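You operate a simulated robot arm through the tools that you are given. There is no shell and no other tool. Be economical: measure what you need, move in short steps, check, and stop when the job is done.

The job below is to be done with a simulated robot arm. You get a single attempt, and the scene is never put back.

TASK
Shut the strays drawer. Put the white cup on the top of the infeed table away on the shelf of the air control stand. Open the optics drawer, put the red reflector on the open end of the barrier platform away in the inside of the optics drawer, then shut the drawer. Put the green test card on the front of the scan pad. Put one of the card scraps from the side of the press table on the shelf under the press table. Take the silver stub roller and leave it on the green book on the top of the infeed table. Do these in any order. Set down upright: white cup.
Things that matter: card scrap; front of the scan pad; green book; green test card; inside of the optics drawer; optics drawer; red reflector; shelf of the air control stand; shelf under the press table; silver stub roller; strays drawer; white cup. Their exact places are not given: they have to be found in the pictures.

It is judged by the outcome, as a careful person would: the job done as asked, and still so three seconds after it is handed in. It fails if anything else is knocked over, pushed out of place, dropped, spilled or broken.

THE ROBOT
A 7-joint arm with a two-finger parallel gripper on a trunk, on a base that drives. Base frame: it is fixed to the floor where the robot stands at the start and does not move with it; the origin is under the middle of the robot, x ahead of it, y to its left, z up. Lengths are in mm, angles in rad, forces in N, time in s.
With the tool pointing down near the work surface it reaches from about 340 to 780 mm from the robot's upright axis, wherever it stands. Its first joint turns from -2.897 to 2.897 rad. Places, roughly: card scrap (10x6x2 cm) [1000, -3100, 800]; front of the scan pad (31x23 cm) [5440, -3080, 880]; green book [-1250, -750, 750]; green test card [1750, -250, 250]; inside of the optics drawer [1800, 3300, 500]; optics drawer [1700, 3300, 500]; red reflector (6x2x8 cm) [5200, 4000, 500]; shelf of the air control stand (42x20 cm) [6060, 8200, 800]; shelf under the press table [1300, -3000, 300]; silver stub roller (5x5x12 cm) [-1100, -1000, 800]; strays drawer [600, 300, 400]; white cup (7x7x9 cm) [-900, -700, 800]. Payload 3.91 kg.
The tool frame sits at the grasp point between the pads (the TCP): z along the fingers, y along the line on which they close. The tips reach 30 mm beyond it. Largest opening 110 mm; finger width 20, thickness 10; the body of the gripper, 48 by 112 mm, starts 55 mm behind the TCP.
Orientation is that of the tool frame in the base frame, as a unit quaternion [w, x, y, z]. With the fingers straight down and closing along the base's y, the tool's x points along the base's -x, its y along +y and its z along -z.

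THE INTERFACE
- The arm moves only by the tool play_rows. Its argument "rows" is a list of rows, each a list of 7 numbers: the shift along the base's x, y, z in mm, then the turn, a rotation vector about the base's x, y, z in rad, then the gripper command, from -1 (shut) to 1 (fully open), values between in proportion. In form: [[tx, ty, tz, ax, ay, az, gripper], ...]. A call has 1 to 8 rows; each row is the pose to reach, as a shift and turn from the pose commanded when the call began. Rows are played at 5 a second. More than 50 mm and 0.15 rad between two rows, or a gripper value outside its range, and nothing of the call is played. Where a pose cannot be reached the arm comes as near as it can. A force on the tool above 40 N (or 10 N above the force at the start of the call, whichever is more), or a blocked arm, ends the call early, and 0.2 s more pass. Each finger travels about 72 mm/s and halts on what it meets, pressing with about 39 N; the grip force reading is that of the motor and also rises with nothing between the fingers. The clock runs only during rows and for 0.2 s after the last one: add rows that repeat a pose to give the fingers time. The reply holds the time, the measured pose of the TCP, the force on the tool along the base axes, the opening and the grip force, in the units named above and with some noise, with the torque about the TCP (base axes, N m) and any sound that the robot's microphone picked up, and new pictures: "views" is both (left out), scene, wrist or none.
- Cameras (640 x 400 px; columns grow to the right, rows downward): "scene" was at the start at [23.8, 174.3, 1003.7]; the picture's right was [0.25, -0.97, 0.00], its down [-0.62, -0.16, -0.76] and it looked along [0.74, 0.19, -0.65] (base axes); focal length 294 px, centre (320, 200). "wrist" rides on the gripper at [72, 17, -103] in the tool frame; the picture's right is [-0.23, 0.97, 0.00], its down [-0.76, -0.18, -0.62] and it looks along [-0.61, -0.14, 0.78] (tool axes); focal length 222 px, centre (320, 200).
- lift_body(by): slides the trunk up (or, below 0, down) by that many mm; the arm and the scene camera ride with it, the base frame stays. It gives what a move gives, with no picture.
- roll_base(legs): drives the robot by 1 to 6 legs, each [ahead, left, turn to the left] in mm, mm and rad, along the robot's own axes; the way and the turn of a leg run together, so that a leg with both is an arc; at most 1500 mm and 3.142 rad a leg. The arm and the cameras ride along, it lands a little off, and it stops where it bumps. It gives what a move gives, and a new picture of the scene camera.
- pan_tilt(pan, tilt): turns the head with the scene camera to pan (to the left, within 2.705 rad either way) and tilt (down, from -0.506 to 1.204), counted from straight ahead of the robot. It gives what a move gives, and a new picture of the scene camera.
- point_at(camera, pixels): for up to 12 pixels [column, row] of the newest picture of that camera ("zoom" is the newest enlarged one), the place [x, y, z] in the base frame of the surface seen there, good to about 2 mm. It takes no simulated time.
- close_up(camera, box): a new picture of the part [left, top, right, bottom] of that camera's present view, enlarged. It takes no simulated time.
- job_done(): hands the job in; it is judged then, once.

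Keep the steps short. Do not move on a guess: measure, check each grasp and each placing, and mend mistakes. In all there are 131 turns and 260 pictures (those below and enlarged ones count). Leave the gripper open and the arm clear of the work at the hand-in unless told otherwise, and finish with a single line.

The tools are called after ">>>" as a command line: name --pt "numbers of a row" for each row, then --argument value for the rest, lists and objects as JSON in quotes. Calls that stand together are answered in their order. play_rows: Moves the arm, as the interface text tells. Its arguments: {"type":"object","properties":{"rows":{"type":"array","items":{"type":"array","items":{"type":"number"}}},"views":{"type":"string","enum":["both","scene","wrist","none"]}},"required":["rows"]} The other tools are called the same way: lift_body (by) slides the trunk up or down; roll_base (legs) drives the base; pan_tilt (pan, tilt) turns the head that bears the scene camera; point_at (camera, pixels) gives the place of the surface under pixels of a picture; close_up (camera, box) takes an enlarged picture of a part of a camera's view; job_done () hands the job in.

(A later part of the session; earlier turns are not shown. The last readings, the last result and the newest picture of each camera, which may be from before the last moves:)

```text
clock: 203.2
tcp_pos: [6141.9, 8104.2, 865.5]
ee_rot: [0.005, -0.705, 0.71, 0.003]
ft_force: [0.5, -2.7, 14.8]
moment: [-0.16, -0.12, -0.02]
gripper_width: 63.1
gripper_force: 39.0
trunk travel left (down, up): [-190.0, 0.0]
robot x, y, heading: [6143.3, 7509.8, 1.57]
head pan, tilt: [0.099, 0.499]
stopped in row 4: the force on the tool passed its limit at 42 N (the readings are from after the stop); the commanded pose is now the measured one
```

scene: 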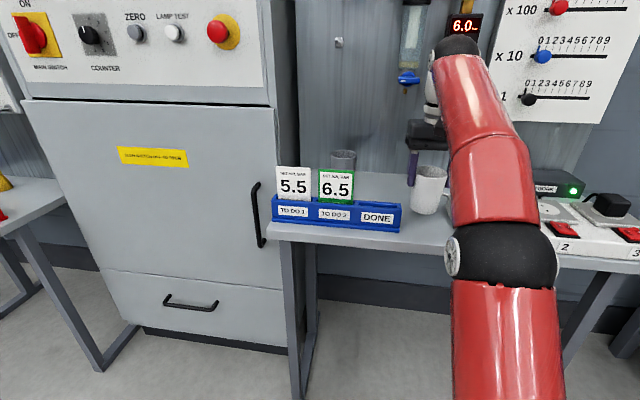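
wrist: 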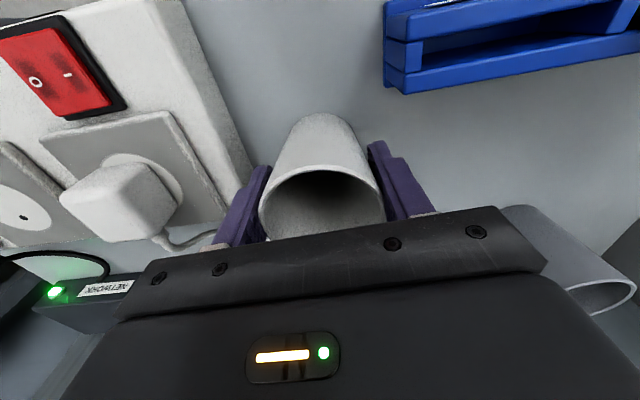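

Contact at TCP z 865, some 8 mm higher than expected. I look closely before opening.

>>> close_up --camera "scene" --box '[360, 90, 520, 250]'

>>> close_up --camera "wrist" --box '[180, 90, 440, 260]'

```text
2.50 times, centred on (440, 170) of scene
```

zoom: 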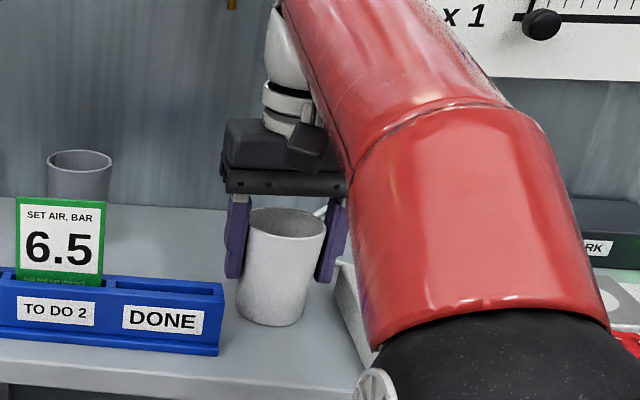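

```text
2.35 times, centred on (310, 175) of wrist
```

zoom: 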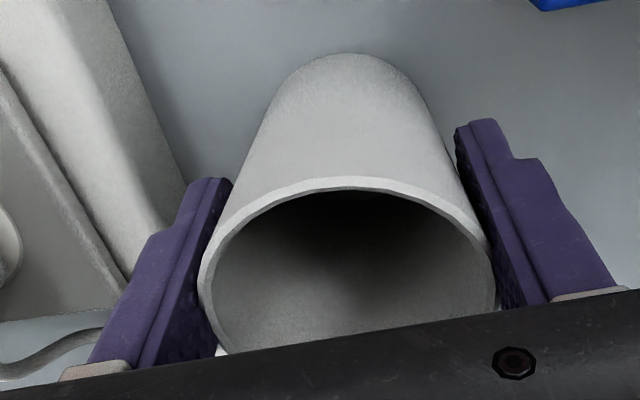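

>>> close_up --camera "scene" --box '[390, 160, 470, 230]'

>>> point_at --camera "zoom" --pixels '[[300, 360], [300, 340], [300, 300], [300, 375], [280, 390], [300, 130], [320, 130]]'

```text
5.71 times, centred on (430, 195) of scene
```

zoom: 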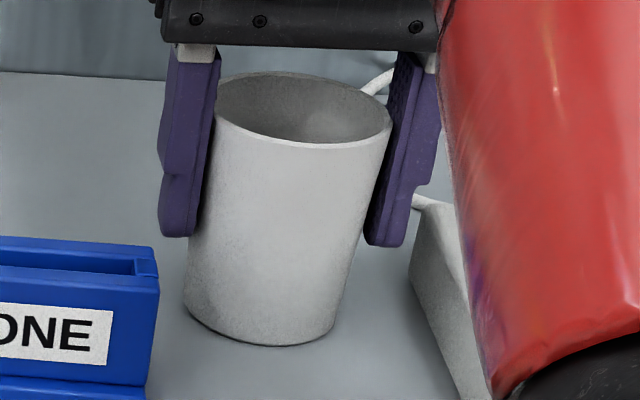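

```text
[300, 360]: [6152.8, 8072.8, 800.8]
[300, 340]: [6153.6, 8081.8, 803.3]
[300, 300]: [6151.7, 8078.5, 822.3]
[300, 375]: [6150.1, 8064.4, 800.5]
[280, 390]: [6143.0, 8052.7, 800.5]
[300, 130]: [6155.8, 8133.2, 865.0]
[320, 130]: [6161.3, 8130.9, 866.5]
```

The cup base reads z≈801 — it rests on the shelf. I open partly and check.

>>> play_rows --pt "0 0 1 0 0 0 0.25" --pt "0 0 1 0 0 0 0.4" --pt "0 0 1 0 0 0 0.55" --pt "0 0 1 0 0 0 0.6" --pt "0 0 1 0 0 0 0.6" --views "wrist"

>>> play_rows --pt "0 0 15 0 0 0 0.6" --pt "0 -5 35 0 0 0 0.6" --pt "0 -20 60 0 0 0 0.6" --pt "0 -50 80 0 0 0 0.6" --pt "0 -90 95 0 0 0 0.6" --pt "0 -130 100 0 0 0 0.6" --pt "0 -170 100 0 0 0 0.6"

```text
clock: 204.4
tcp_pos: [6142.2, 8105.1, 862.5]
ee_rot: [0.004, -0.705, 0.709, 0.002]
ft_force: [-0.3, 0.7, 1.3]
moment: [0.02, -0.01, -0.02]
gripper_width: 88.1
gripper_force: 0.0
trunk travel left (down, up): [-190.0, 0.0]
robot x, y, heading: [6146.1, 7506.2, 1.57]
head pan, tilt: [0.099, 0.499]
```

wrist: 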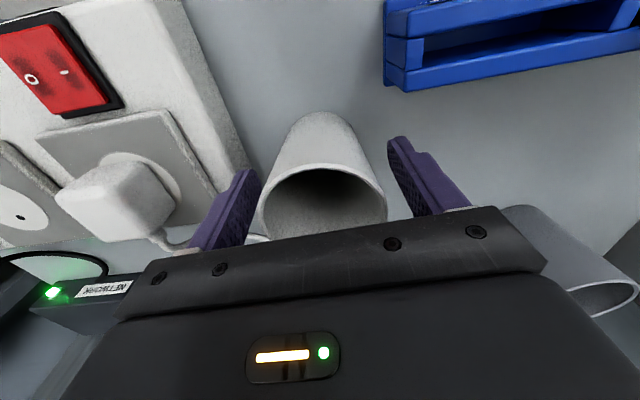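

```text
clock: 206.0
tcp_pos: [6141.8, 7935.3, 962.4]
ee_rot: [0.003, -0.705, 0.709, 0.002]
ft_force: [0.9, 1.0, -1.0]
moment: [-0.07, 0.03, -0.01]
gripper_width: 88.1
gripper_force: 0.2
out of reach, approached as far as the arm can: row 4
trunk travel left (down, up): [-190.0, 0.0]
robot x, y, heading: [6139.9, 7509.2, 1.571]
head pan, tilt: [0.099, 0.499]
```

scene: 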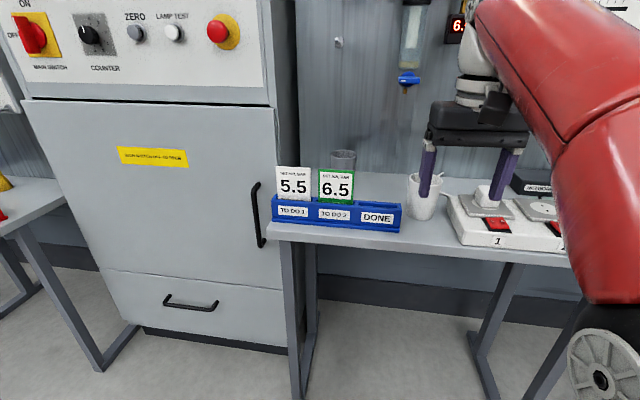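
wrist: 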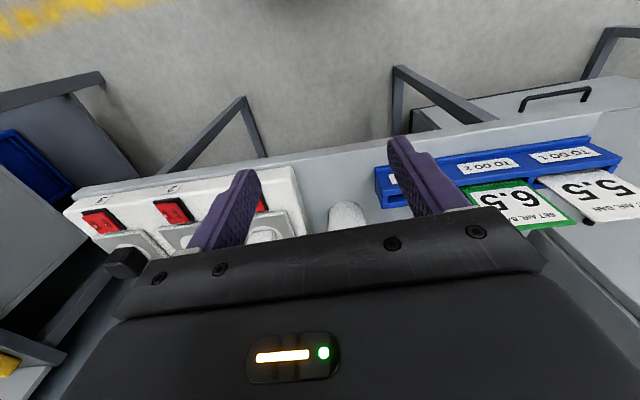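

Cup stands upright on the shelf. Next the red reflector: I back off south and turn to face the platform (−x).

>>> roll_base --legs '[[-1490, 0, 0], [-1490, 0, 0], [0, 0, 1.571], [0, 480, 0]]'

>>> pan_tilt --pan 0.1 --tilt 0.5

>>> close_up --camera "scene" --box '[160, 60, 480, 340]'

```text
clock: 226.6
tcp_pos: [5695.7, 4056.5, 962.8]
ee_rot: [-0.001, 1.0, -0.004, -0.005]
ft_force: [0.1, -0.5, -0.8]
moment: [-0.02, 0.04, 0.02]
gripper_width: 88.1
gripper_force: 0.1
trunk travel left (down, up): [-190.0, 0.0]
robot x, y, heading: [6124.0, 4056.0, 3.137]
head pan, tilt: [0.099, 0.499]
```

scene: 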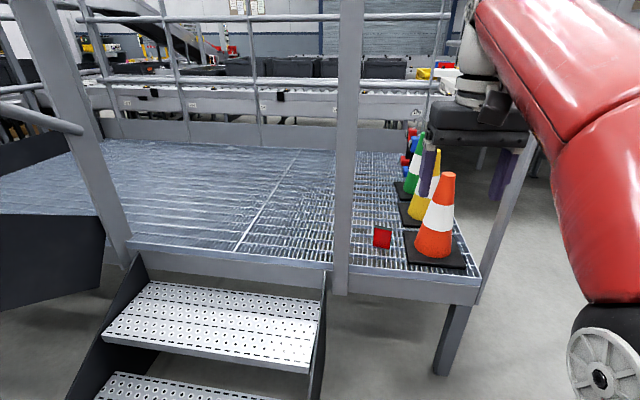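

```text
clock: 227.2
tcp_pos: [5696.6, 4056.5, 963.7]
ee_rot: [-0.001, 1.0, -0.004, -0.004]
ft_force: [0.4, -0.4, -0.1]
moment: [0.0, 0.01, 0.0]
gripper_width: 88.2
gripper_force: 0.1
trunk travel left (down, up): [-190.0, 0.0]
robot x, y, heading: [6125.1, 4055.5, 3.138]
head pan, tilt: [0.099, 0.499]
```

scene: 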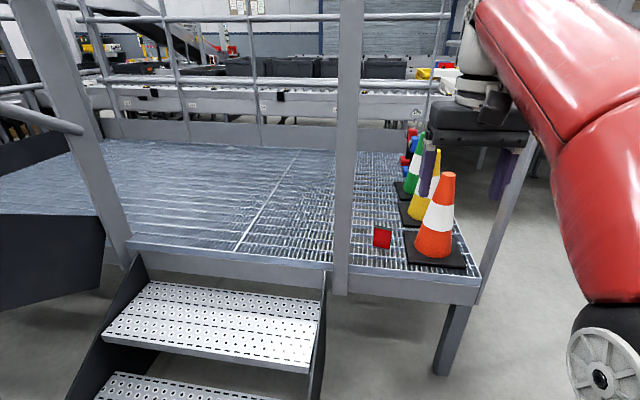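

```text
1.43 times, centred on (320, 200) of scene
```

zoom: 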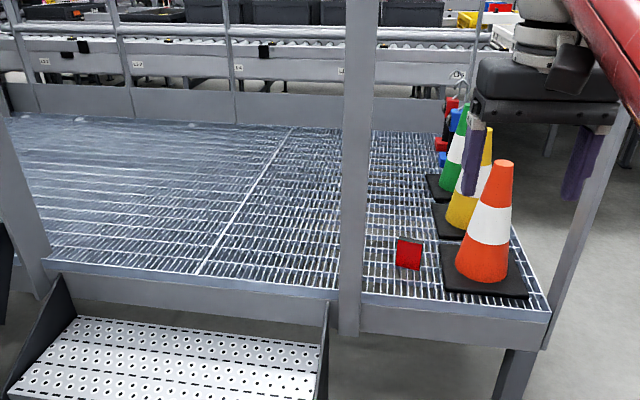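

>>> point_at --camera "zoom" --pixels '[[397, 253], [410, 255], [420, 258], [408, 240], [408, 268], [445, 290], [345, 250], [370, 250], [545, 320], [555, 260], [465, 240], [420, 290]]'

>>> pan_tilt --pan 0.0 --tilt 0.1

```text
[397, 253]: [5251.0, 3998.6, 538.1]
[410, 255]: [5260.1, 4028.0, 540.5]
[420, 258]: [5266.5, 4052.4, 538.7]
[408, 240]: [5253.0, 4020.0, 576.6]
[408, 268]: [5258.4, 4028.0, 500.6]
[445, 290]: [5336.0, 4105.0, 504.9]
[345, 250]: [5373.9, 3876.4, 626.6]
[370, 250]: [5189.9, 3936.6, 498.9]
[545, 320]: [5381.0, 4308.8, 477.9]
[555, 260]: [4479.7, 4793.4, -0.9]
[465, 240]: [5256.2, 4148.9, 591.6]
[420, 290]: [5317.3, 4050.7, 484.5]
```

```text
clock: 228.0
tcp_pos: [5695.7, 4057.3, 962.7]
ee_rot: [-0.001, 1.0, -0.004, -0.004]
ft_force: [-0.9, -0.3, -0.1]
moment: [-0.01, -0.02, 0.02]
gripper_width: 87.8
gripper_force: 0.0
trunk travel left (down, up): [-190.0, 0.0]
robot x, y, heading: [6124.6, 4054.5, 3.136]
head pan, tilt: [0.0, 0.099]
```

scene: 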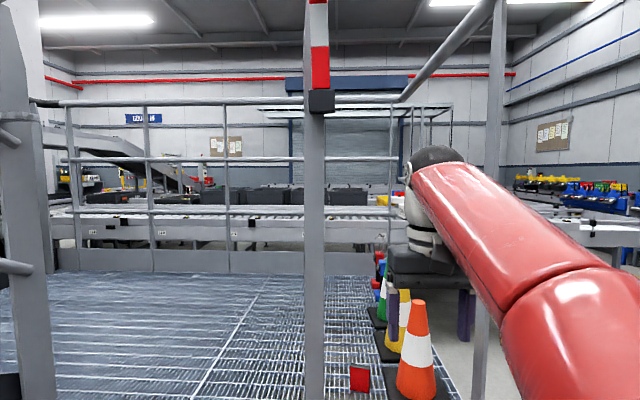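

The opening between the post (y≈3880) and the corner post (y≈4290) is free. The reflector is at (5258,4026), z 500–577, its width turned about 16°. I roll 150 mm nearer, then lower the arm toward it.

>>> roll_base --legs '[[150, 0, 0]]'

>>> play_rows --pt "-28 0 -38 0 0 -0.1 0.6" --pt "-58 -4 -76 0 0 -0.2 0.6" --pt "-88 -8 -114 0 0 -0.28 0.6" --pt "-120 -14 -150 0 0 -0.28 0.6" --pt "-155 -20 -184 0 0 -0.28 0.6" --pt "-190 -25 -216 0 0 -0.28 0.6" --pt "-225 -30 -248 0 0 -0.28 0.6"

```text
clock: 229.4
tcp_pos: [5545.9, 4057.2, 963.0]
ee_rot: [0.0, 1.0, -0.004, -0.005]
ft_force: [0.7, 0.5, -0.4]
moment: [0.02, 0.02, -0.01]
gripper_width: 87.8
gripper_force: 0.0
trunk travel left (down, up): [-190.0, 0.0]
robot x, y, heading: [5968.7, 4056.2, 3.142]
head pan, tilt: [0.0, 0.099]
```

scene: 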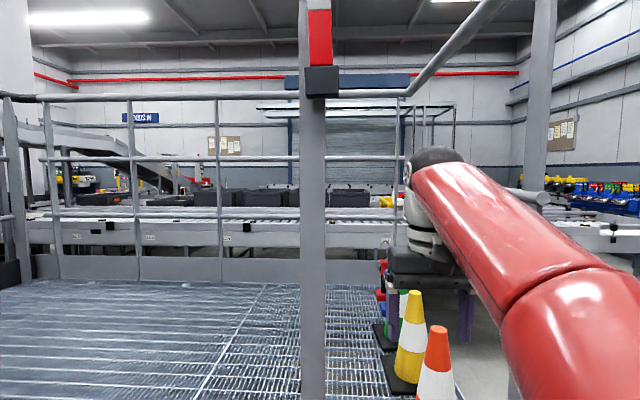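

```text
clock: 231.0
tcp_pos: [5322.7, 4027.4, 714.4]
ee_rot: [-0.002, 0.99, -0.143, -0.005]
ft_force: [1.0, 0.5, 0.1]
moment: [0.0, 0.03, 0.0]
gripper_width: 87.9
gripper_force: 0.2
trunk travel left (down, up): [-190.0, 0.0]
robot x, y, heading: [5975.2, 4053.4, 3.135]
head pan, tilt: [0.0, 0.099]
```

scene: 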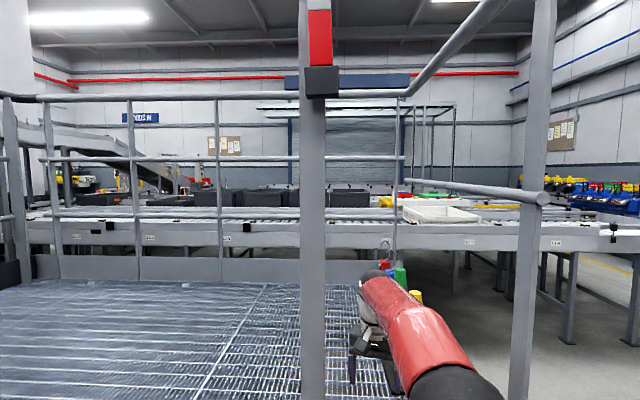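
wrist: 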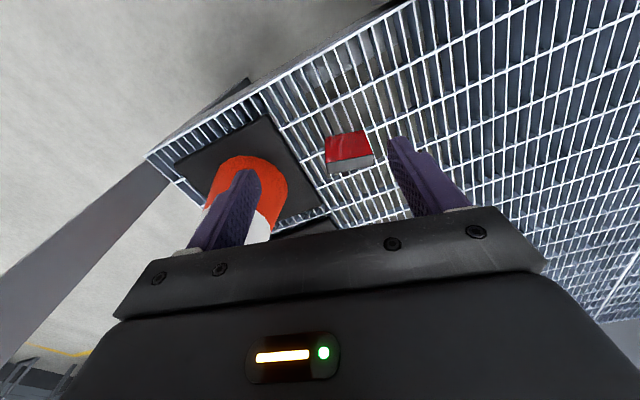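

The left finger looks near the orange cone; I measure cone and reflector from the wrist camera.

>>> point_at --camera "wrist" --pixels '[[328, 165], [370, 160], [350, 165], [347, 140], [330, 140], [365, 133], [265, 165], [230, 160], [285, 190], [262, 225], [318, 190], [270, 130]]'

>>> close_up --camera "wrist" --box '[160, 90, 480, 260]'

```text
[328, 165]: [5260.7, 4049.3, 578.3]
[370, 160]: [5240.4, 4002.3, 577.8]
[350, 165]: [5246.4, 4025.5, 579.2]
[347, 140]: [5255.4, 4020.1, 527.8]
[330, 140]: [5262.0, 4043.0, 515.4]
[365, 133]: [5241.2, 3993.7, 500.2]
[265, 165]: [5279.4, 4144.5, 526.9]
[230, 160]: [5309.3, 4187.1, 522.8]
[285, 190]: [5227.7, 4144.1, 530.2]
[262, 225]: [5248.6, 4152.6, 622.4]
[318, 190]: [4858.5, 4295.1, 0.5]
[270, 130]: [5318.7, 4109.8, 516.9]
```

```text
2.00 times, centred on (320, 175) of wrist
```

zoom: 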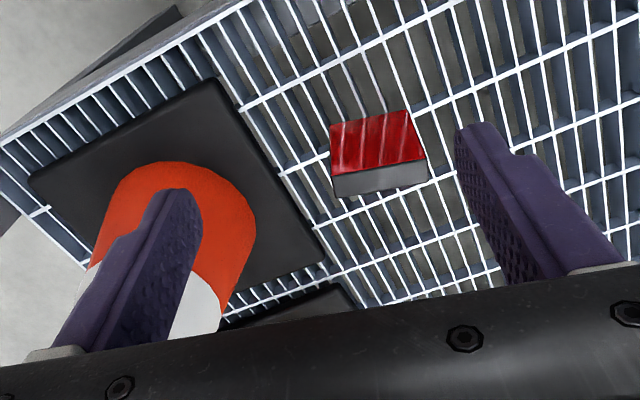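

Reflector centre ≈(5249,4028), cone surface y≥4120: clear. I move out and down to z≈550.

>>> play_rows --pt "-20 0 -40 0 0 0 0.6" --pt "-45 0 -75 0 0 0 0.6" --pt "-73 1 -95 0 0 0 0.6" --pt "-73 1 -95 0 0 0 0.6"

```text
clock: 232.0
tcp_pos: [5248.4, 4028.5, 619.7]
ee_rot: [0.0, 0.99, -0.142, -0.005]
ft_force: [0.3, 0.2, 0.5]
moment: [0.0, 0.02, -0.01]
gripper_width: 88.2
gripper_force: 0.1
trunk travel left (down, up): [-190.0, 0.0]
robot x, y, heading: [5969.9, 4055.3, 3.137]
head pan, tilt: [0.0, 0.099]
```

scene: 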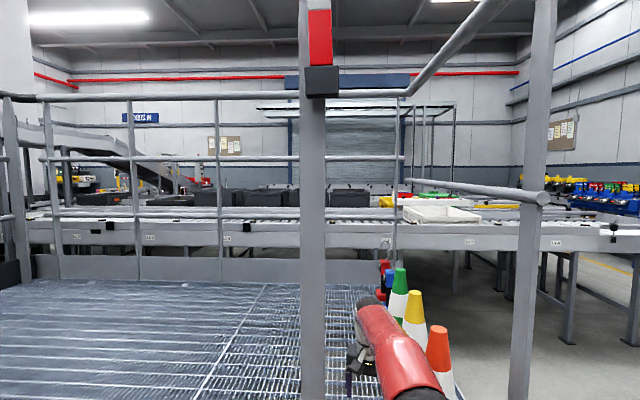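
wrist: 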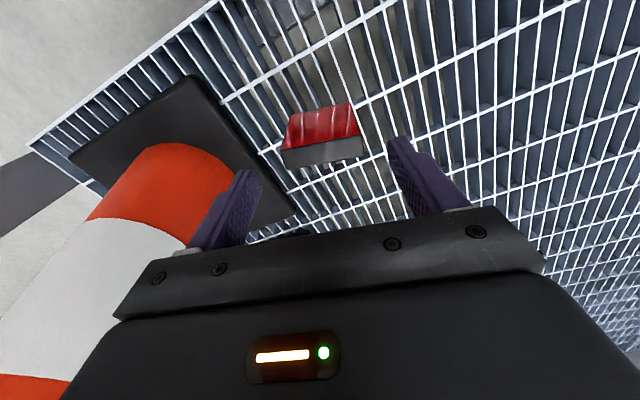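

>>> play_rows --pt "0 0 -30 0 0 0 0.6" --pt "0 0 -60 0 0 0 0.6" --pt "0 0 -72 0 0 0 0.6" --pt "0 0 -72 0 0 0 0.6" --views "wrist"

```text
clock: 233.0
tcp_pos: [5248.5, 4028.2, 548.0]
ee_rot: [-0.002, 0.99, -0.143, -0.004]
ft_force: [0.4, 0.1, -0.1]
moment: [-0.04, -0.01, 0.01]
gripper_width: 88.1
gripper_force: 0.0
trunk travel left (down, up): [-190.0, 0.0]
robot x, y, heading: [5974.9, 4055.0, 3.138]
head pan, tilt: [0.0, 0.099]
```

wrist: 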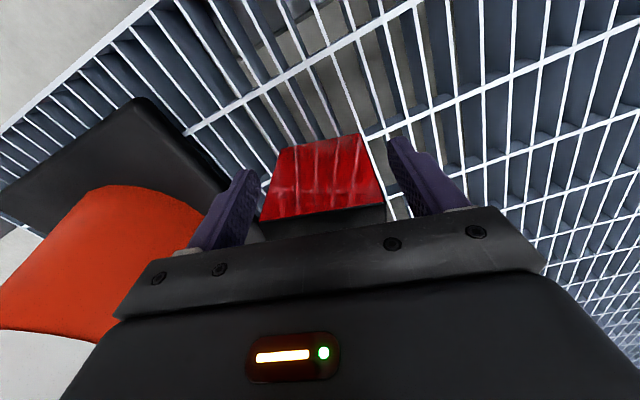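

>>> play_rows --pt "0 0 0 0 0 0 0.2" --pt "0 0 0 0 0 0 -0.5" --pt "0 0 0 0 0 0 -1" --pt "0 0 0 0 0 0 -1" --views "wrist"

```text
clock: 234.0
tcp_pos: [5249.3, 4027.6, 548.3]
ee_rot: [-0.001, 0.99, -0.143, -0.005]
ft_force: [-1.0, 0.4, -0.3]
moment: [-0.06, 0.0, -0.02]
gripper_width: 59.3
gripper_force: 38.7
trunk travel left (down, up): [-190.0, 0.0]
robot x, y, heading: [5971.3, 4056.1, 3.14]
head pan, tilt: [0.0, 0.099]
```

wrist: 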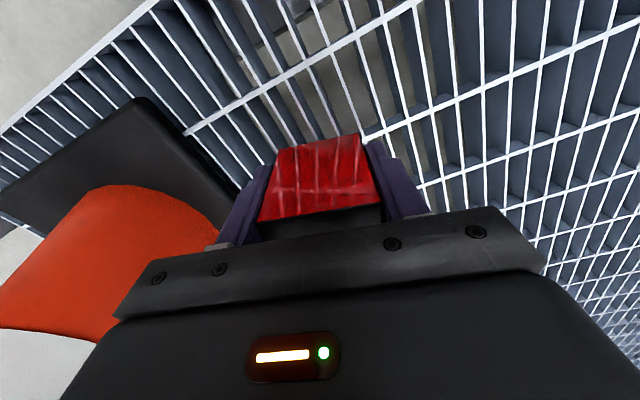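

Gripped at 59 mm. I lift and withdraw toward the robot, straightening the yaw.

>>> play_rows --pt "0 0 35 0 0 0 -1" --pt "5 0 75 0 0 0 -1" --pt "30 0 110 0 0 0 -1" --pt "65 5 140 0 0 0.1 -1" --pt "100 10 170 0 0 0.2 -1" --pt "135 15 200 0 0 0.28 -1" --pt "170 20 230 0 0 0.28 -1" --pt "205 25 260 0 0 0.28 -1"

>>> play_rows --pt "35 0 30 0 0 0 -1" --pt "70 0 60 0 0 0 -1" --pt "90 0 90 0 0 0 -1"

>>> roll_base --legs '[[-150, 0, 0], [0, -800, 0]]'

>>> pan_tilt --pan 0.4 --tilt 0.15

```text
clock: 235.8
tcp_pos: [5452.5, 4052.5, 809.0]
ee_rot: [-0.001, 1.0, -0.003, -0.003]
ft_force: [-1.1, -0.9, -1.1]
moment: [-0.01, -0.03, 0.0]
gripper_width: 59.4
gripper_force: 39.2
trunk travel left (down, up): [-190.0, 0.0]
robot x, y, heading: [5972.1, 4056.5, 3.141]
head pan, tilt: [0.0, 0.099]
```

scene: 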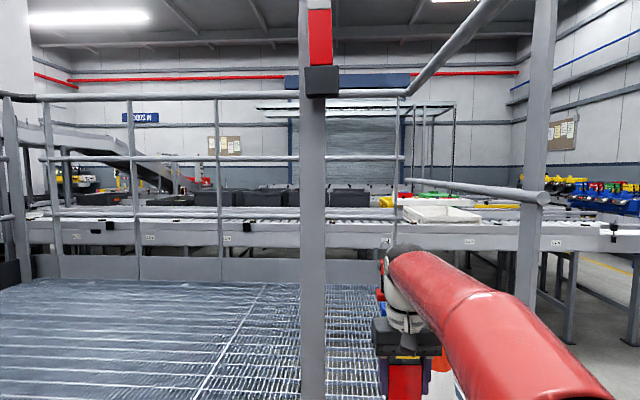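
wrist: 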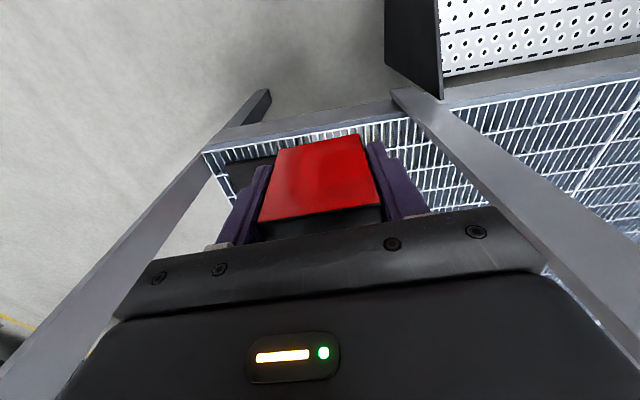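

```text
clock: 236.6
tcp_pos: [5543.2, 4053.6, 897.7]
ee_rot: [-0.001, 1.0, -0.004, -0.006]
ft_force: [0.2, -0.5, 0.1]
moment: [0.02, -0.01, 0.0]
gripper_width: 59.3
gripper_force: 39.0
trunk travel left (down, up): [-190.0, 0.0]
robot x, y, heading: [5972.9, 4057.1, 3.136]
head pan, tilt: [0.0, 0.099]
```

scene: 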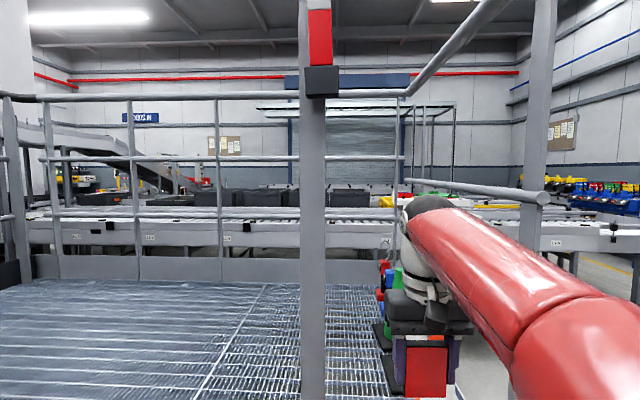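
wrist: 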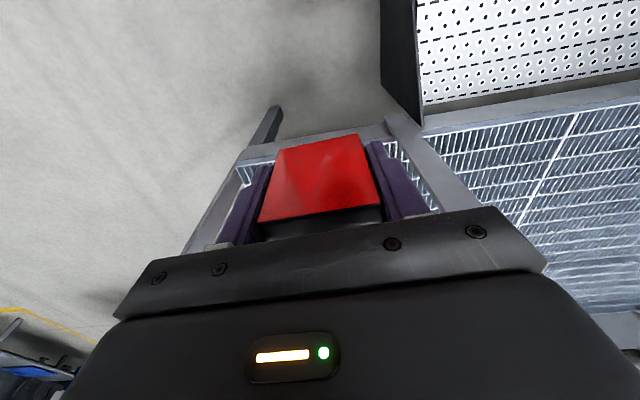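

```text
clock: 241.9
tcp_pos: [5693.5, 4856.6, 898.1]
ee_rot: [-0.001, 1.0, -0.002, -0.005]
ft_force: [0.5, 0.6, -0.2]
moment: [-0.02, 0.01, -0.03]
gripper_width: 59.4
gripper_force: 38.8
trunk travel left (down, up): [-190.0, 0.0]
robot x, y, heading: [6129.0, 4856.7, 3.14]
head pan, tilt: [0.0, 0.099]
```

scene: 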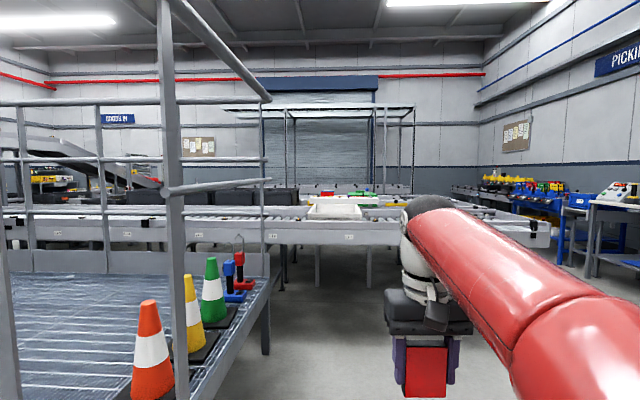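

```text
clock: 242.8
tcp_pos: [5693.3, 4855.2, 898.0]
ee_rot: [-0.001, 1.0, -0.003, -0.004]
ft_force: [0.5, 0.4, -0.4]
moment: [0.02, 0.01, 0.02]
gripper_width: 59.6
gripper_force: 39.2
trunk travel left (down, up): [-190.0, 0.0]
robot x, y, heading: [6124.2, 4860.0, 3.142]
head pan, tilt: [0.4, 0.15]
```

scene: 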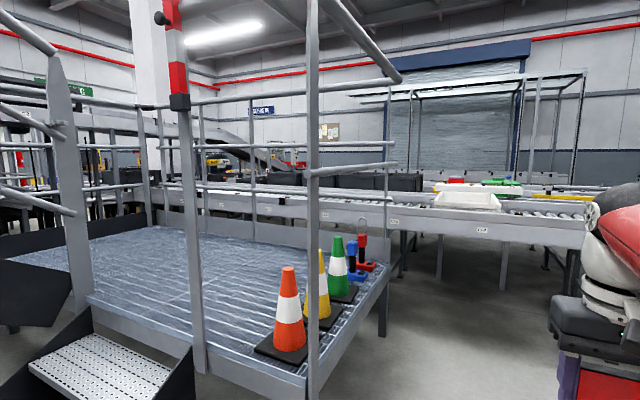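

Reflector held. The optics drawer lies past the long conveyor; I go around its north end along y≈6850 and look south.

>>> roll_base --legs '[[0, -1490, 0], [0, -500, 0], [1490, 0, 0], [1490, 0, 0]]'

>>> pan_tilt --pan 0.8 --tilt 0.2

>>> point_at --camera "scene" --pixels '[[320, 300], [250, 260], [400, 260], [450, 250], [300, 230], [350, 230], [200, 250], [400, 230], [150, 240], [450, 220], [380, 210], [480, 260]]'

```text
clock: 266.6
tcp_pos: [2733.0, 6836.8, 898.8]
ee_rot: [-0.001, 1.0, 0.0, -0.004]
ft_force: [-0.8, 0.5, -1.3]
moment: [0.0, 0.02, 0.02]
gripper_width: 59.3
gripper_force: 39.0
trunk travel left (down, up): [-190.0, 0.0]
robot x, y, heading: [3163.7, 6841.1, -3.138]
head pan, tilt: [0.4, 0.15]
```

scene: 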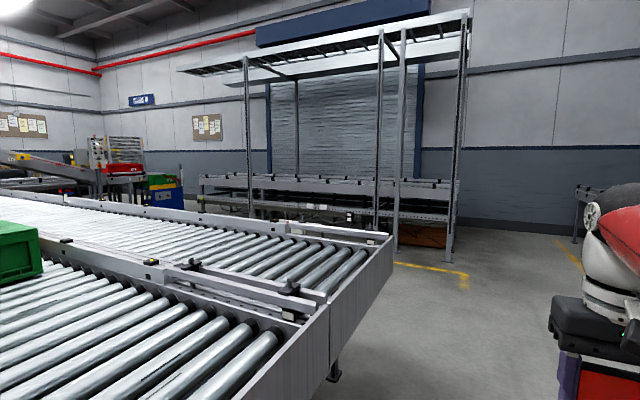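

```text
clock: 267.4
tcp_pos: [2731.6, 6837.5, 898.0]
ee_rot: [0.0, 1.0, 0.0, -0.004]
ft_force: [-0.4, 0.0, -0.5]
moment: [0.0, -0.02, 0.0]
gripper_width: 59.3
gripper_force: 38.7
trunk travel left (down, up): [-190.0, 0.0]
robot x, y, heading: [3158.4, 6842.2, -3.141]
head pan, tilt: [0.799, 0.201]
```

scene: 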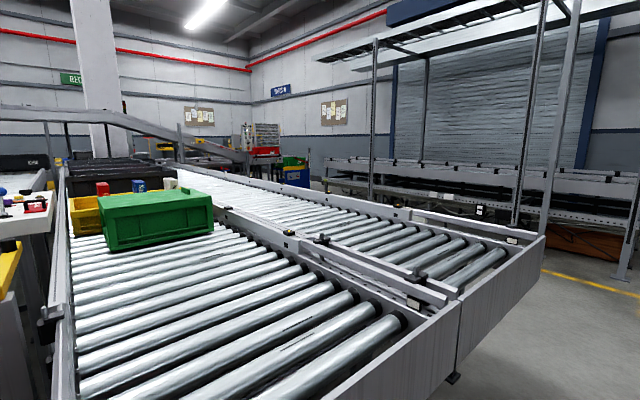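

```text
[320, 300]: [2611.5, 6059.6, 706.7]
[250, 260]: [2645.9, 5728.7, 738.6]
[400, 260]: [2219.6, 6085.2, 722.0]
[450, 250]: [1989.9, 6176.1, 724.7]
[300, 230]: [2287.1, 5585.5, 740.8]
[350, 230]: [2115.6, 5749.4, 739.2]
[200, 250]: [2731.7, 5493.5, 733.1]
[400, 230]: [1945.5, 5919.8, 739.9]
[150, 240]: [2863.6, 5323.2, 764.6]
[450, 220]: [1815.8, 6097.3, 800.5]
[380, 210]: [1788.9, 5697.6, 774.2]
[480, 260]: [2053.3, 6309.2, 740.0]
```

>>> roll_base --legs '[[1490, 0, 0], [400, 0, 0]]'

>>> pan_tilt --pan 1.5 --tilt 0.3

>>> point_at --camera "scene" --pixels '[[320, 300], [250, 260], [400, 260], [450, 250], [300, 200], [350, 200], [200, 250], [400, 200], [150, 240], [450, 200], [320, 230], [480, 260]]'

```text
clock: 277.0
tcp_pos: [830.8, 6823.6, 899.0]
ee_rot: [0.0, 1.0, 0.001, -0.004]
ft_force: [-0.5, -0.4, -0.7]
moment: [0.0, 0.05, -0.02]
gripper_width: 59.6
gripper_force: 38.9
trunk travel left (down, up): [-190.0, 0.0]
robot x, y, heading: [1260.2, 6831.8, -3.138]
head pan, tilt: [0.799, 0.201]
```

scene: 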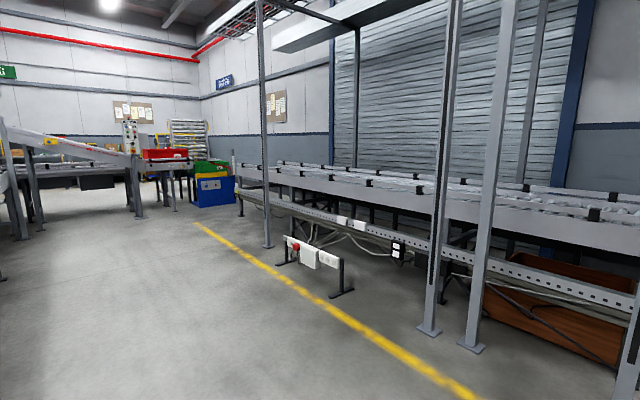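

```text
clock: 278.0
tcp_pos: [830.8, 6824.4, 898.5]
ee_rot: [-0.001, 1.0, 0.001, -0.004]
ft_force: [-0.4, -0.5, -1.6]
moment: [-0.03, -0.01, -0.02]
gripper_width: 59.4
gripper_force: 39.2
trunk travel left (down, up): [-190.0, 0.0]
robot x, y, heading: [1261.4, 6827.0, -3.133]
head pan, tilt: [1.499, 0.3]
```

scene: 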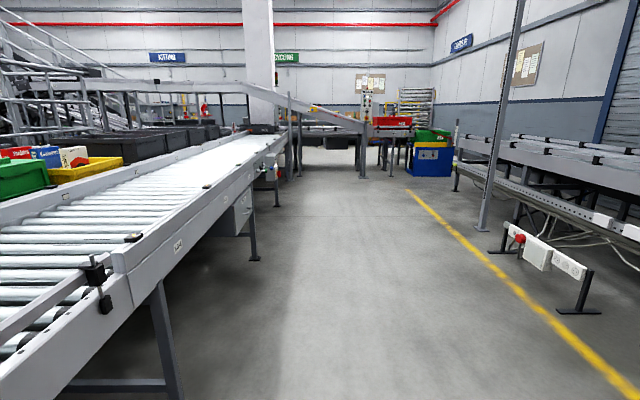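

```text
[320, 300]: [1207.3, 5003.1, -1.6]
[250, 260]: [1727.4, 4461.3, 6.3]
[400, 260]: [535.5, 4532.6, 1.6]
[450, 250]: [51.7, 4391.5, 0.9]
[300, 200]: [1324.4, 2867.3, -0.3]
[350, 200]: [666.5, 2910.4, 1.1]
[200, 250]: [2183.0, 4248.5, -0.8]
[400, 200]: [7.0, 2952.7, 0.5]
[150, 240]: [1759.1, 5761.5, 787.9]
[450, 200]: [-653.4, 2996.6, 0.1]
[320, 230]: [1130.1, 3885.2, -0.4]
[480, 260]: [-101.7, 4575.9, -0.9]
```

The optics drawer seems to be at (243,205), under the conveyor's west side. The aisle is wide; I drive south there and turn to face +x.

>>> roll_base --legs '[[330, 0, 0], [0, 1490, 0], [0, 1490, 0], [0, 500, 0], [0, 0, 1.571], [0, 0, 1.571]]'

>>> pan_tilt --pan 0.1 --tilt 0.6

```text
clock: 304.2
tcp_pos: [1394.6, 3387.8, 897.6]
ee_rot: [0.003, -0.004, 1.0, -0.001]
ft_force: [0.0, -0.3, -0.6]
moment: [-0.03, -0.02, -0.01]
gripper_width: 59.4
gripper_force: 39.0
trunk travel left (down, up): [-190.0, 0.0]
robot x, y, heading: [964.7, 3385.6, 0.012]
head pan, tilt: [1.499, 0.3]
```

scene: 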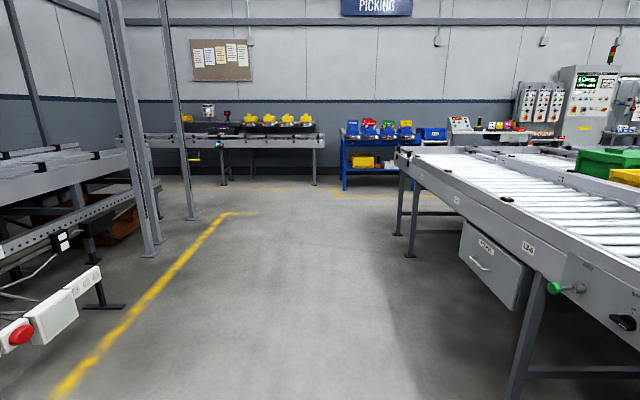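

```text
clock: 305.8
tcp_pos: [1393.8, 3387.8, 899.2]
ee_rot: [0.005, -0.005, 1.0, -0.001]
ft_force: [-0.1, 0.3, -0.2]
moment: [0.01, -0.03, 0.03]
gripper_width: 59.5
gripper_force: 39.5
trunk travel left (down, up): [-190.0, 0.0]
robot x, y, heading: [968.3, 3376.7, 0.015]
head pan, tilt: [0.099, 0.6]
```

scene: 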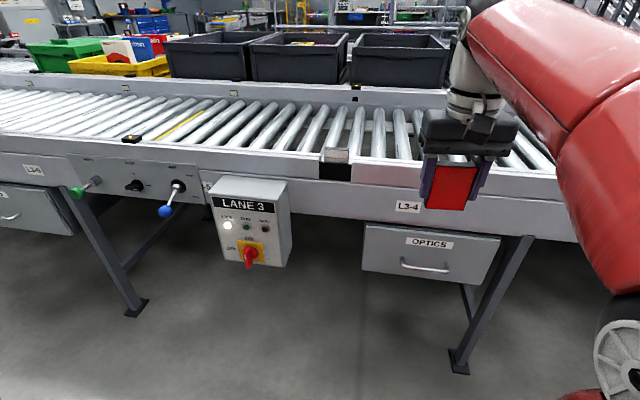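

The OPTICS drawer is at (430,250), handle at (425,266). The hand must be free to open it, so I need a safe spot to stand the reflector; I measure the rail top and the drawer.

>>> close_up --camera "scene" --box '[330, 130, 530, 300]'

>>> point_at --camera "scene" --pixels '[[404, 262], [425, 269], [448, 270], [430, 255], [368, 230], [495, 240], [425, 283], [380, 170], [380, 162], [380, 180], [270, 160], [270, 153]]'

```text
2.35 times, centred on (430, 215) of scene
```

zoom: 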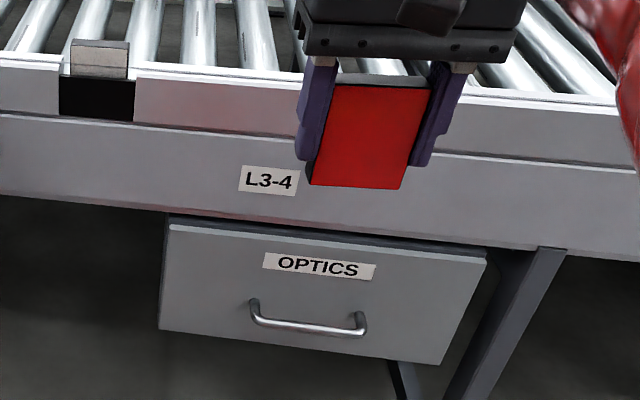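

```text
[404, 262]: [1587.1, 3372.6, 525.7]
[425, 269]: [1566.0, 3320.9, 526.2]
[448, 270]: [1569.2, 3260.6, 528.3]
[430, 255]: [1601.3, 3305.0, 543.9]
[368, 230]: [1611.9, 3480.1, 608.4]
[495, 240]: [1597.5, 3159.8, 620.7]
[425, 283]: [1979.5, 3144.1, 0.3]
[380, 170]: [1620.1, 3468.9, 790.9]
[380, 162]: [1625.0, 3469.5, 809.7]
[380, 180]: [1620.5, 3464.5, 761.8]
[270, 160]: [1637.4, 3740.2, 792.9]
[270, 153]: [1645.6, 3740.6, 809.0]
```

I'll stand the reflector on the free floor at about (1380,3640), beside the drawer's travel. First I lower the trunk.

>>> lift_body --by -190

>>> play_rows --pt "0 45 0 0 0 0 -1" --pt "0 90 0 0 0 0 -1" --pt "-5 135 -10 0 0 0 -1" --pt "-10 180 -20 0 0 0 -1" --pt "-14 215 -50 0 0 0 -1" --pt "-14 240 -90 0 0 0 -1" --pt "-14 252 -135 0 0 0 -1" --pt "-14 252 -182 0 0 0 -1" --views "none"

>>> play_rows --pt "0 0 -48 0 0 0 -1" --pt "0 0 -96 0 0 0 -1" --pt "0 0 -144 0 0 0 -1" --pt "0 0 -192 0 0 0 -1" --pt "0 0 -240 0 0 0 -1" --pt "0 0 -288 0 0 0 -1" --pt "0 0 -336 0 0 0 -1" --pt "0 0 -384 0 0 0 -1"

```text
clock: 307.9
tcp_pos: [1393.6, 3387.1, 708.3]
ee_rot: [0.004, -0.004, 1.0, -0.001]
ft_force: [0.7, 0.2, -0.6]
moment: [0.02, -0.02, 0.04]
gripper_width: 59.2
gripper_force: 38.7
trunk travel left (down, up): [0.0, 190.0]
robot x, y, heading: [970.7, 3381.4, 0.012]
head pan, tilt: [0.099, 0.6]
```

```text
clock: 309.7
tcp_pos: [1379.8, 3639.8, 525.0]
ee_rot: [0.006, -0.004, 1.0, -0.002]
ft_force: [0.0, 0.4, -0.7]
moment: [0.04, 0.04, -0.01]
gripper_width: 59.6
gripper_force: 38.8
trunk travel left (down, up): [0.0, 190.0]
robot x, y, heading: [964.6, 3379.5, 0.015]
head pan, tilt: [0.099, 0.6]
```

```text
clock: 311.5
tcp_pos: [1379.1, 3642.4, 141.6]
ee_rot: [0.005, -0.005, 1.0, -0.001]
ft_force: [-0.1, 1.1, -0.8]
moment: [0.06, 0.02, 0.0]
gripper_width: 59.3
gripper_force: 39.2
trunk travel left (down, up): [0.0, 190.0]
robot x, y, heading: [964.5, 3382.7, 0.013]
head pan, tilt: [0.099, 0.6]
```

scene: 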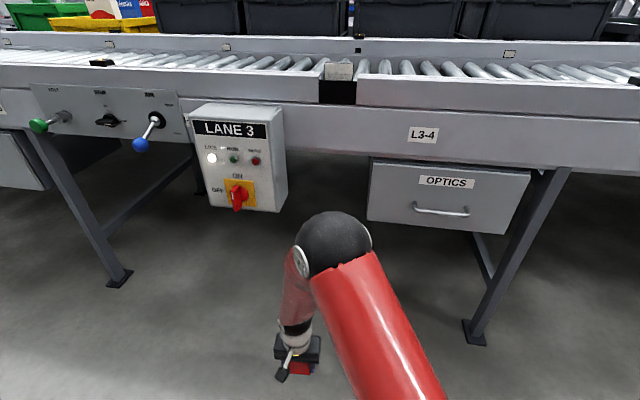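
wrist: 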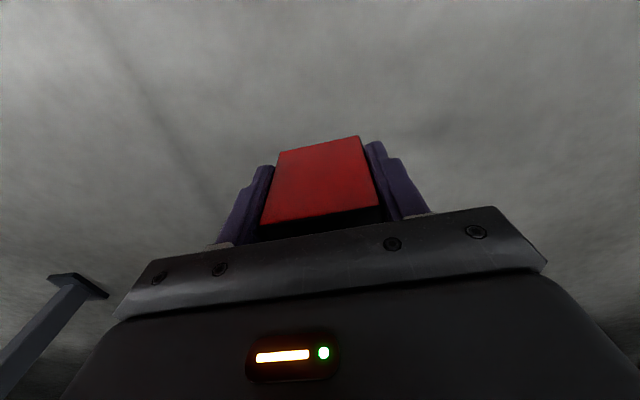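

Arm reaches fine. I continue down until light contact (expected z≈48).

>>> play_rows --pt "0 0 -40 0 0 0 -1" --pt "0 0 -75 0 0 0 -1" --pt "0 0 -86 0 0 0 -1" --pt "0 0 -91 0 0 0 -1" --pt "0 0 -94 0 0 0 -1" --views "none"

```text
clock: 312.7
tcp_pos: [1378.7, 3641.4, 48.5]
ee_rot: [0.003, -0.005, 1.0, -0.001]
ft_force: [-3.4, -3.2, 13.9]
moment: [0.14, 0.16, 0.05]
gripper_width: 59.4
gripper_force: 38.8
trunk travel left (down, up): [0.0, 190.0]
robot x, y, heading: [965.2, 3375.8, 0.014]
head pan, tilt: [0.099, 0.6]
```

>>> play_rows --pt "0 0 1 0 0 0 0.2" --pt "0 0 1 0 0 0 0.5" --pt "0 0 1 0 0 0 0.7" --pt "0 0 40 0 0 0 0.7" --pt "0 0 85 0 0 0 0.7" --pt "0 0 130 0 0 0 0.7" --pt "0 0 175 0 0 0 0.7" --views "wrist"

>>> point_at --camera "scene" --pixels '[[413, 205], [440, 213], [467, 210], [440, 195], [440, 232], [370, 190], [520, 190], [445, 183]]'

```text
clock: 314.3
tcp_pos: [1378.6, 3638.3, 222.5]
ee_rot: [0.004, -0.005, 1.0, -0.001]
ft_force: [-1.7, 0.4, -0.4]
moment: [0.02, -0.01, 0.02]
gripper_width: 93.3
gripper_force: 0.1
trunk travel left (down, up): [0.0, 190.0]
robot x, y, heading: [964.4, 3377.8, 0.013]
head pan, tilt: [0.099, 0.6]
```

wrist: 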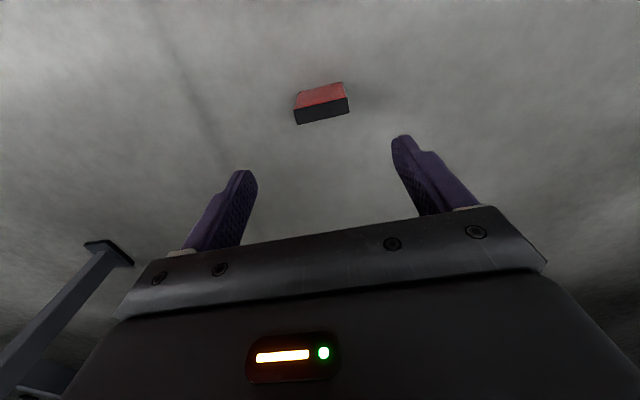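

```text
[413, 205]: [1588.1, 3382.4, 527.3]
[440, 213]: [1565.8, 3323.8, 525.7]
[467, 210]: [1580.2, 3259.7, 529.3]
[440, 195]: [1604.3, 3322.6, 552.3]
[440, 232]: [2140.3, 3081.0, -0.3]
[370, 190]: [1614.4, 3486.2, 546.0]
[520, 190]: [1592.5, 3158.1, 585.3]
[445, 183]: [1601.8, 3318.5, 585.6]
```

The reflector stands safely on the floor. To grip the horizontal handle bar (y 3260–3380, x≈1571, z≈527), I turn the tool to point along +x with the fingers closing vertically, while rising in front of the drawer.

>>> play_rows --pt "1 -21 20 -0.0806 -0.0806 0.0806 0.2" --pt "2 -42 40 -0.1612 -0.1612 0.1612 0.2" --pt "3 -63 60 -0.2418 -0.2418 0.2418 0" --pt "4 -84 80 -0.3224 -0.3224 0.3224 0" --pt "5 -105 100 -0.403 -0.403 0.403 0" --pt "6 -126 120 -0.4836 -0.4836 0.4836 0" --pt "7 -147 140 -0.5642 -0.5642 0.5642 0" --pt "8 -168 160 -0.6448 -0.6448 0.6448 0" --views "none"

>>> play_rows --pt "1 -21 20 -0.0806 -0.0806 0.0806 0" --pt "2 -42 40 -0.1612 -0.1612 0.1612 0" --pt "3 -63 60 -0.2418 -0.2418 0.2418 0" --pt "4 -84 80 -0.3224 -0.3224 0.3224 0" --pt "5 -105 100 -0.403 -0.403 0.403 0" --pt "6 -126 120 -0.4836 -0.4836 0.4836 0" --pt "7 -150 145 -0.5642 -0.5642 0.5642 0" --pt "7 -150 145 -0.5642 -0.5642 0.5642 0"

```text
clock: 316.1
tcp_pos: [1388.4, 3475.3, 383.8]
ee_rot: [0.309, -0.312, 0.845, -0.306]
ft_force: [0.2, 0.5, -0.1]
moment: [-0.02, 0.0, 0.03]
gripper_width: 55.0
gripper_force: 0.1
trunk travel left (down, up): [0.0, 190.0]
robot x, y, heading: [961.3, 3379.1, 0.008]
head pan, tilt: [0.099, 0.6]
```

```text
clock: 317.9
tcp_pos: [1464.7, 3290.2, 566.1]
ee_rot: [-0.5, 0.504, -0.494, 0.501]
ft_force: [0.5, -0.5, -0.1]
moment: [-0.02, -0.02, 0.03]
gripper_width: 54.8
gripper_force: 0.1
out of reach, approached as far as the arm can: row 1, 2, 3, 4, 5, 6, 7, 8
trunk travel left (down, up): [0.0, 190.0]
robot x, y, heading: [966.2, 3383.9, 0.011]
head pan, tilt: [0.099, 0.6]
```

scene: 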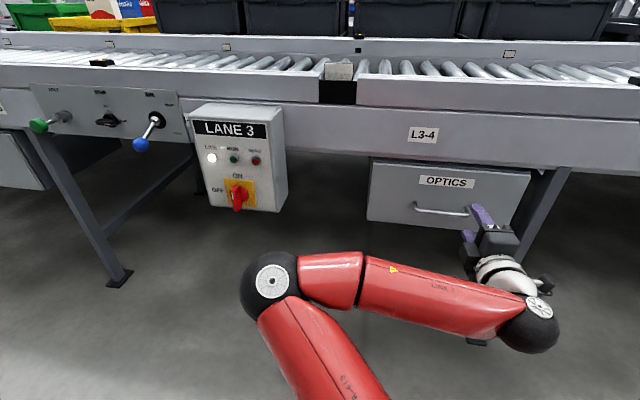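
wrist: 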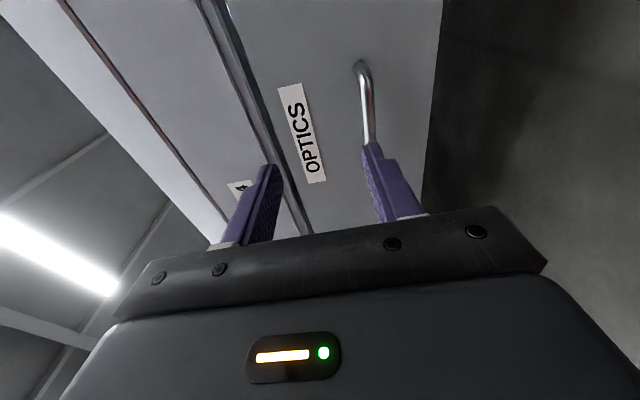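

Orientation is right; TCP is at (1465,3290,566). I align to the bar height z≈527, y≈3318 and approach to x≈1520.

>>> play_rows --pt "10 8 -12 0 0 0 0" --pt "25 18 -25 0 0 0 0" --pt "40 28 -39 0 0 0 0" --pt "55 28 -39 0 0 0 0" --pt "55 28 -39 0 0 0 0"

```text
clock: 319.1
tcp_pos: [1520.1, 3319.3, 529.2]
ee_rot: [-0.5, 0.504, -0.495, 0.5]
ft_force: [0.0, -0.3, 0.4]
moment: [-0.02, 0.0, 0.01]
gripper_width: 55.1
gripper_force: 0.0
trunk travel left (down, up): [0.0, 190.0]
robot x, y, heading: [967.6, 3381.6, 0.014]
head pan, tilt: [0.099, 0.6]
```

scene: 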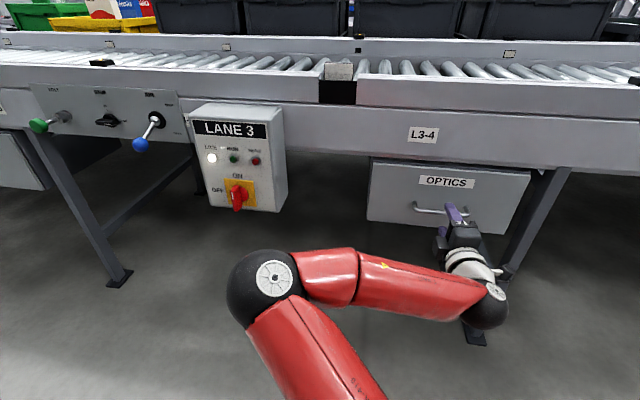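
wrist: 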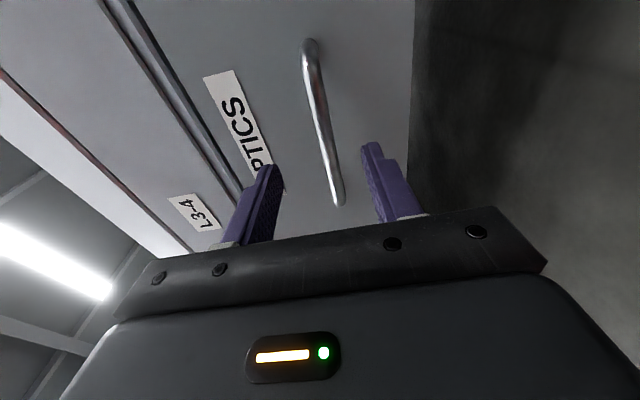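

Bar lies between the fingers. I advance 42 mm and close.

>>> play_rows --pt "20 0 -2 0 0 0 0" --pt "35 0 -2 0 0 0 0" --pt "43 0 -2 0 0 0 0" --pt "43 0 -2 0 0 0 -0.5" --pt "43 0 -2 0 0 0 -1" --pt "43 0 -2 0 0 0 -1"

```text
clock: 320.5
tcp_pos: [1562.0, 3318.2, 523.7]
ee_rot: [-0.498, 0.506, -0.497, 0.498]
ft_force: [-3.4, -0.2, -27.8]
moment: [0.54, 0.18, -0.42]
gripper_width: 11.7
gripper_force: 45.3
trunk travel left (down, up): [0.0, 190.0]
robot x, y, heading: [966.0, 3378.2, 0.015]
head pan, tilt: [0.099, 0.6]
```

scene: 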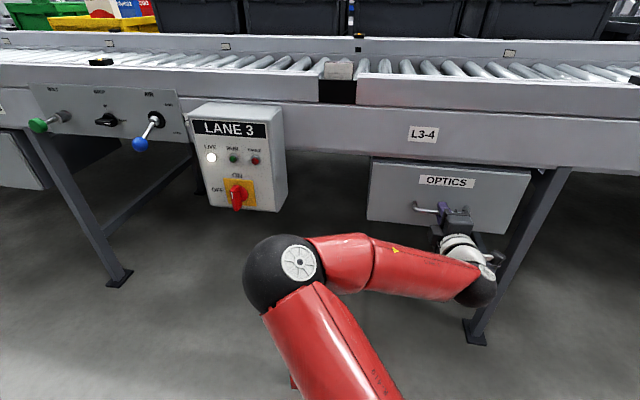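
wrist: 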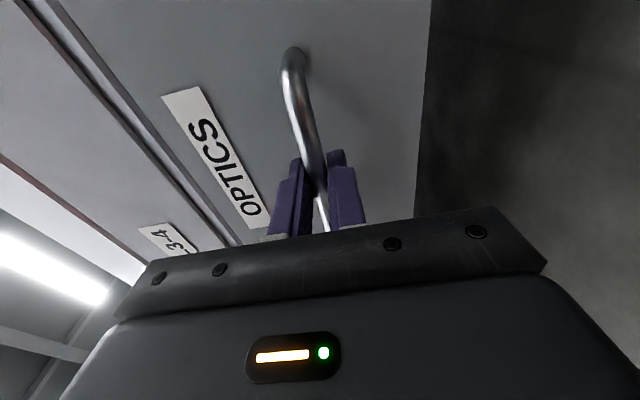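

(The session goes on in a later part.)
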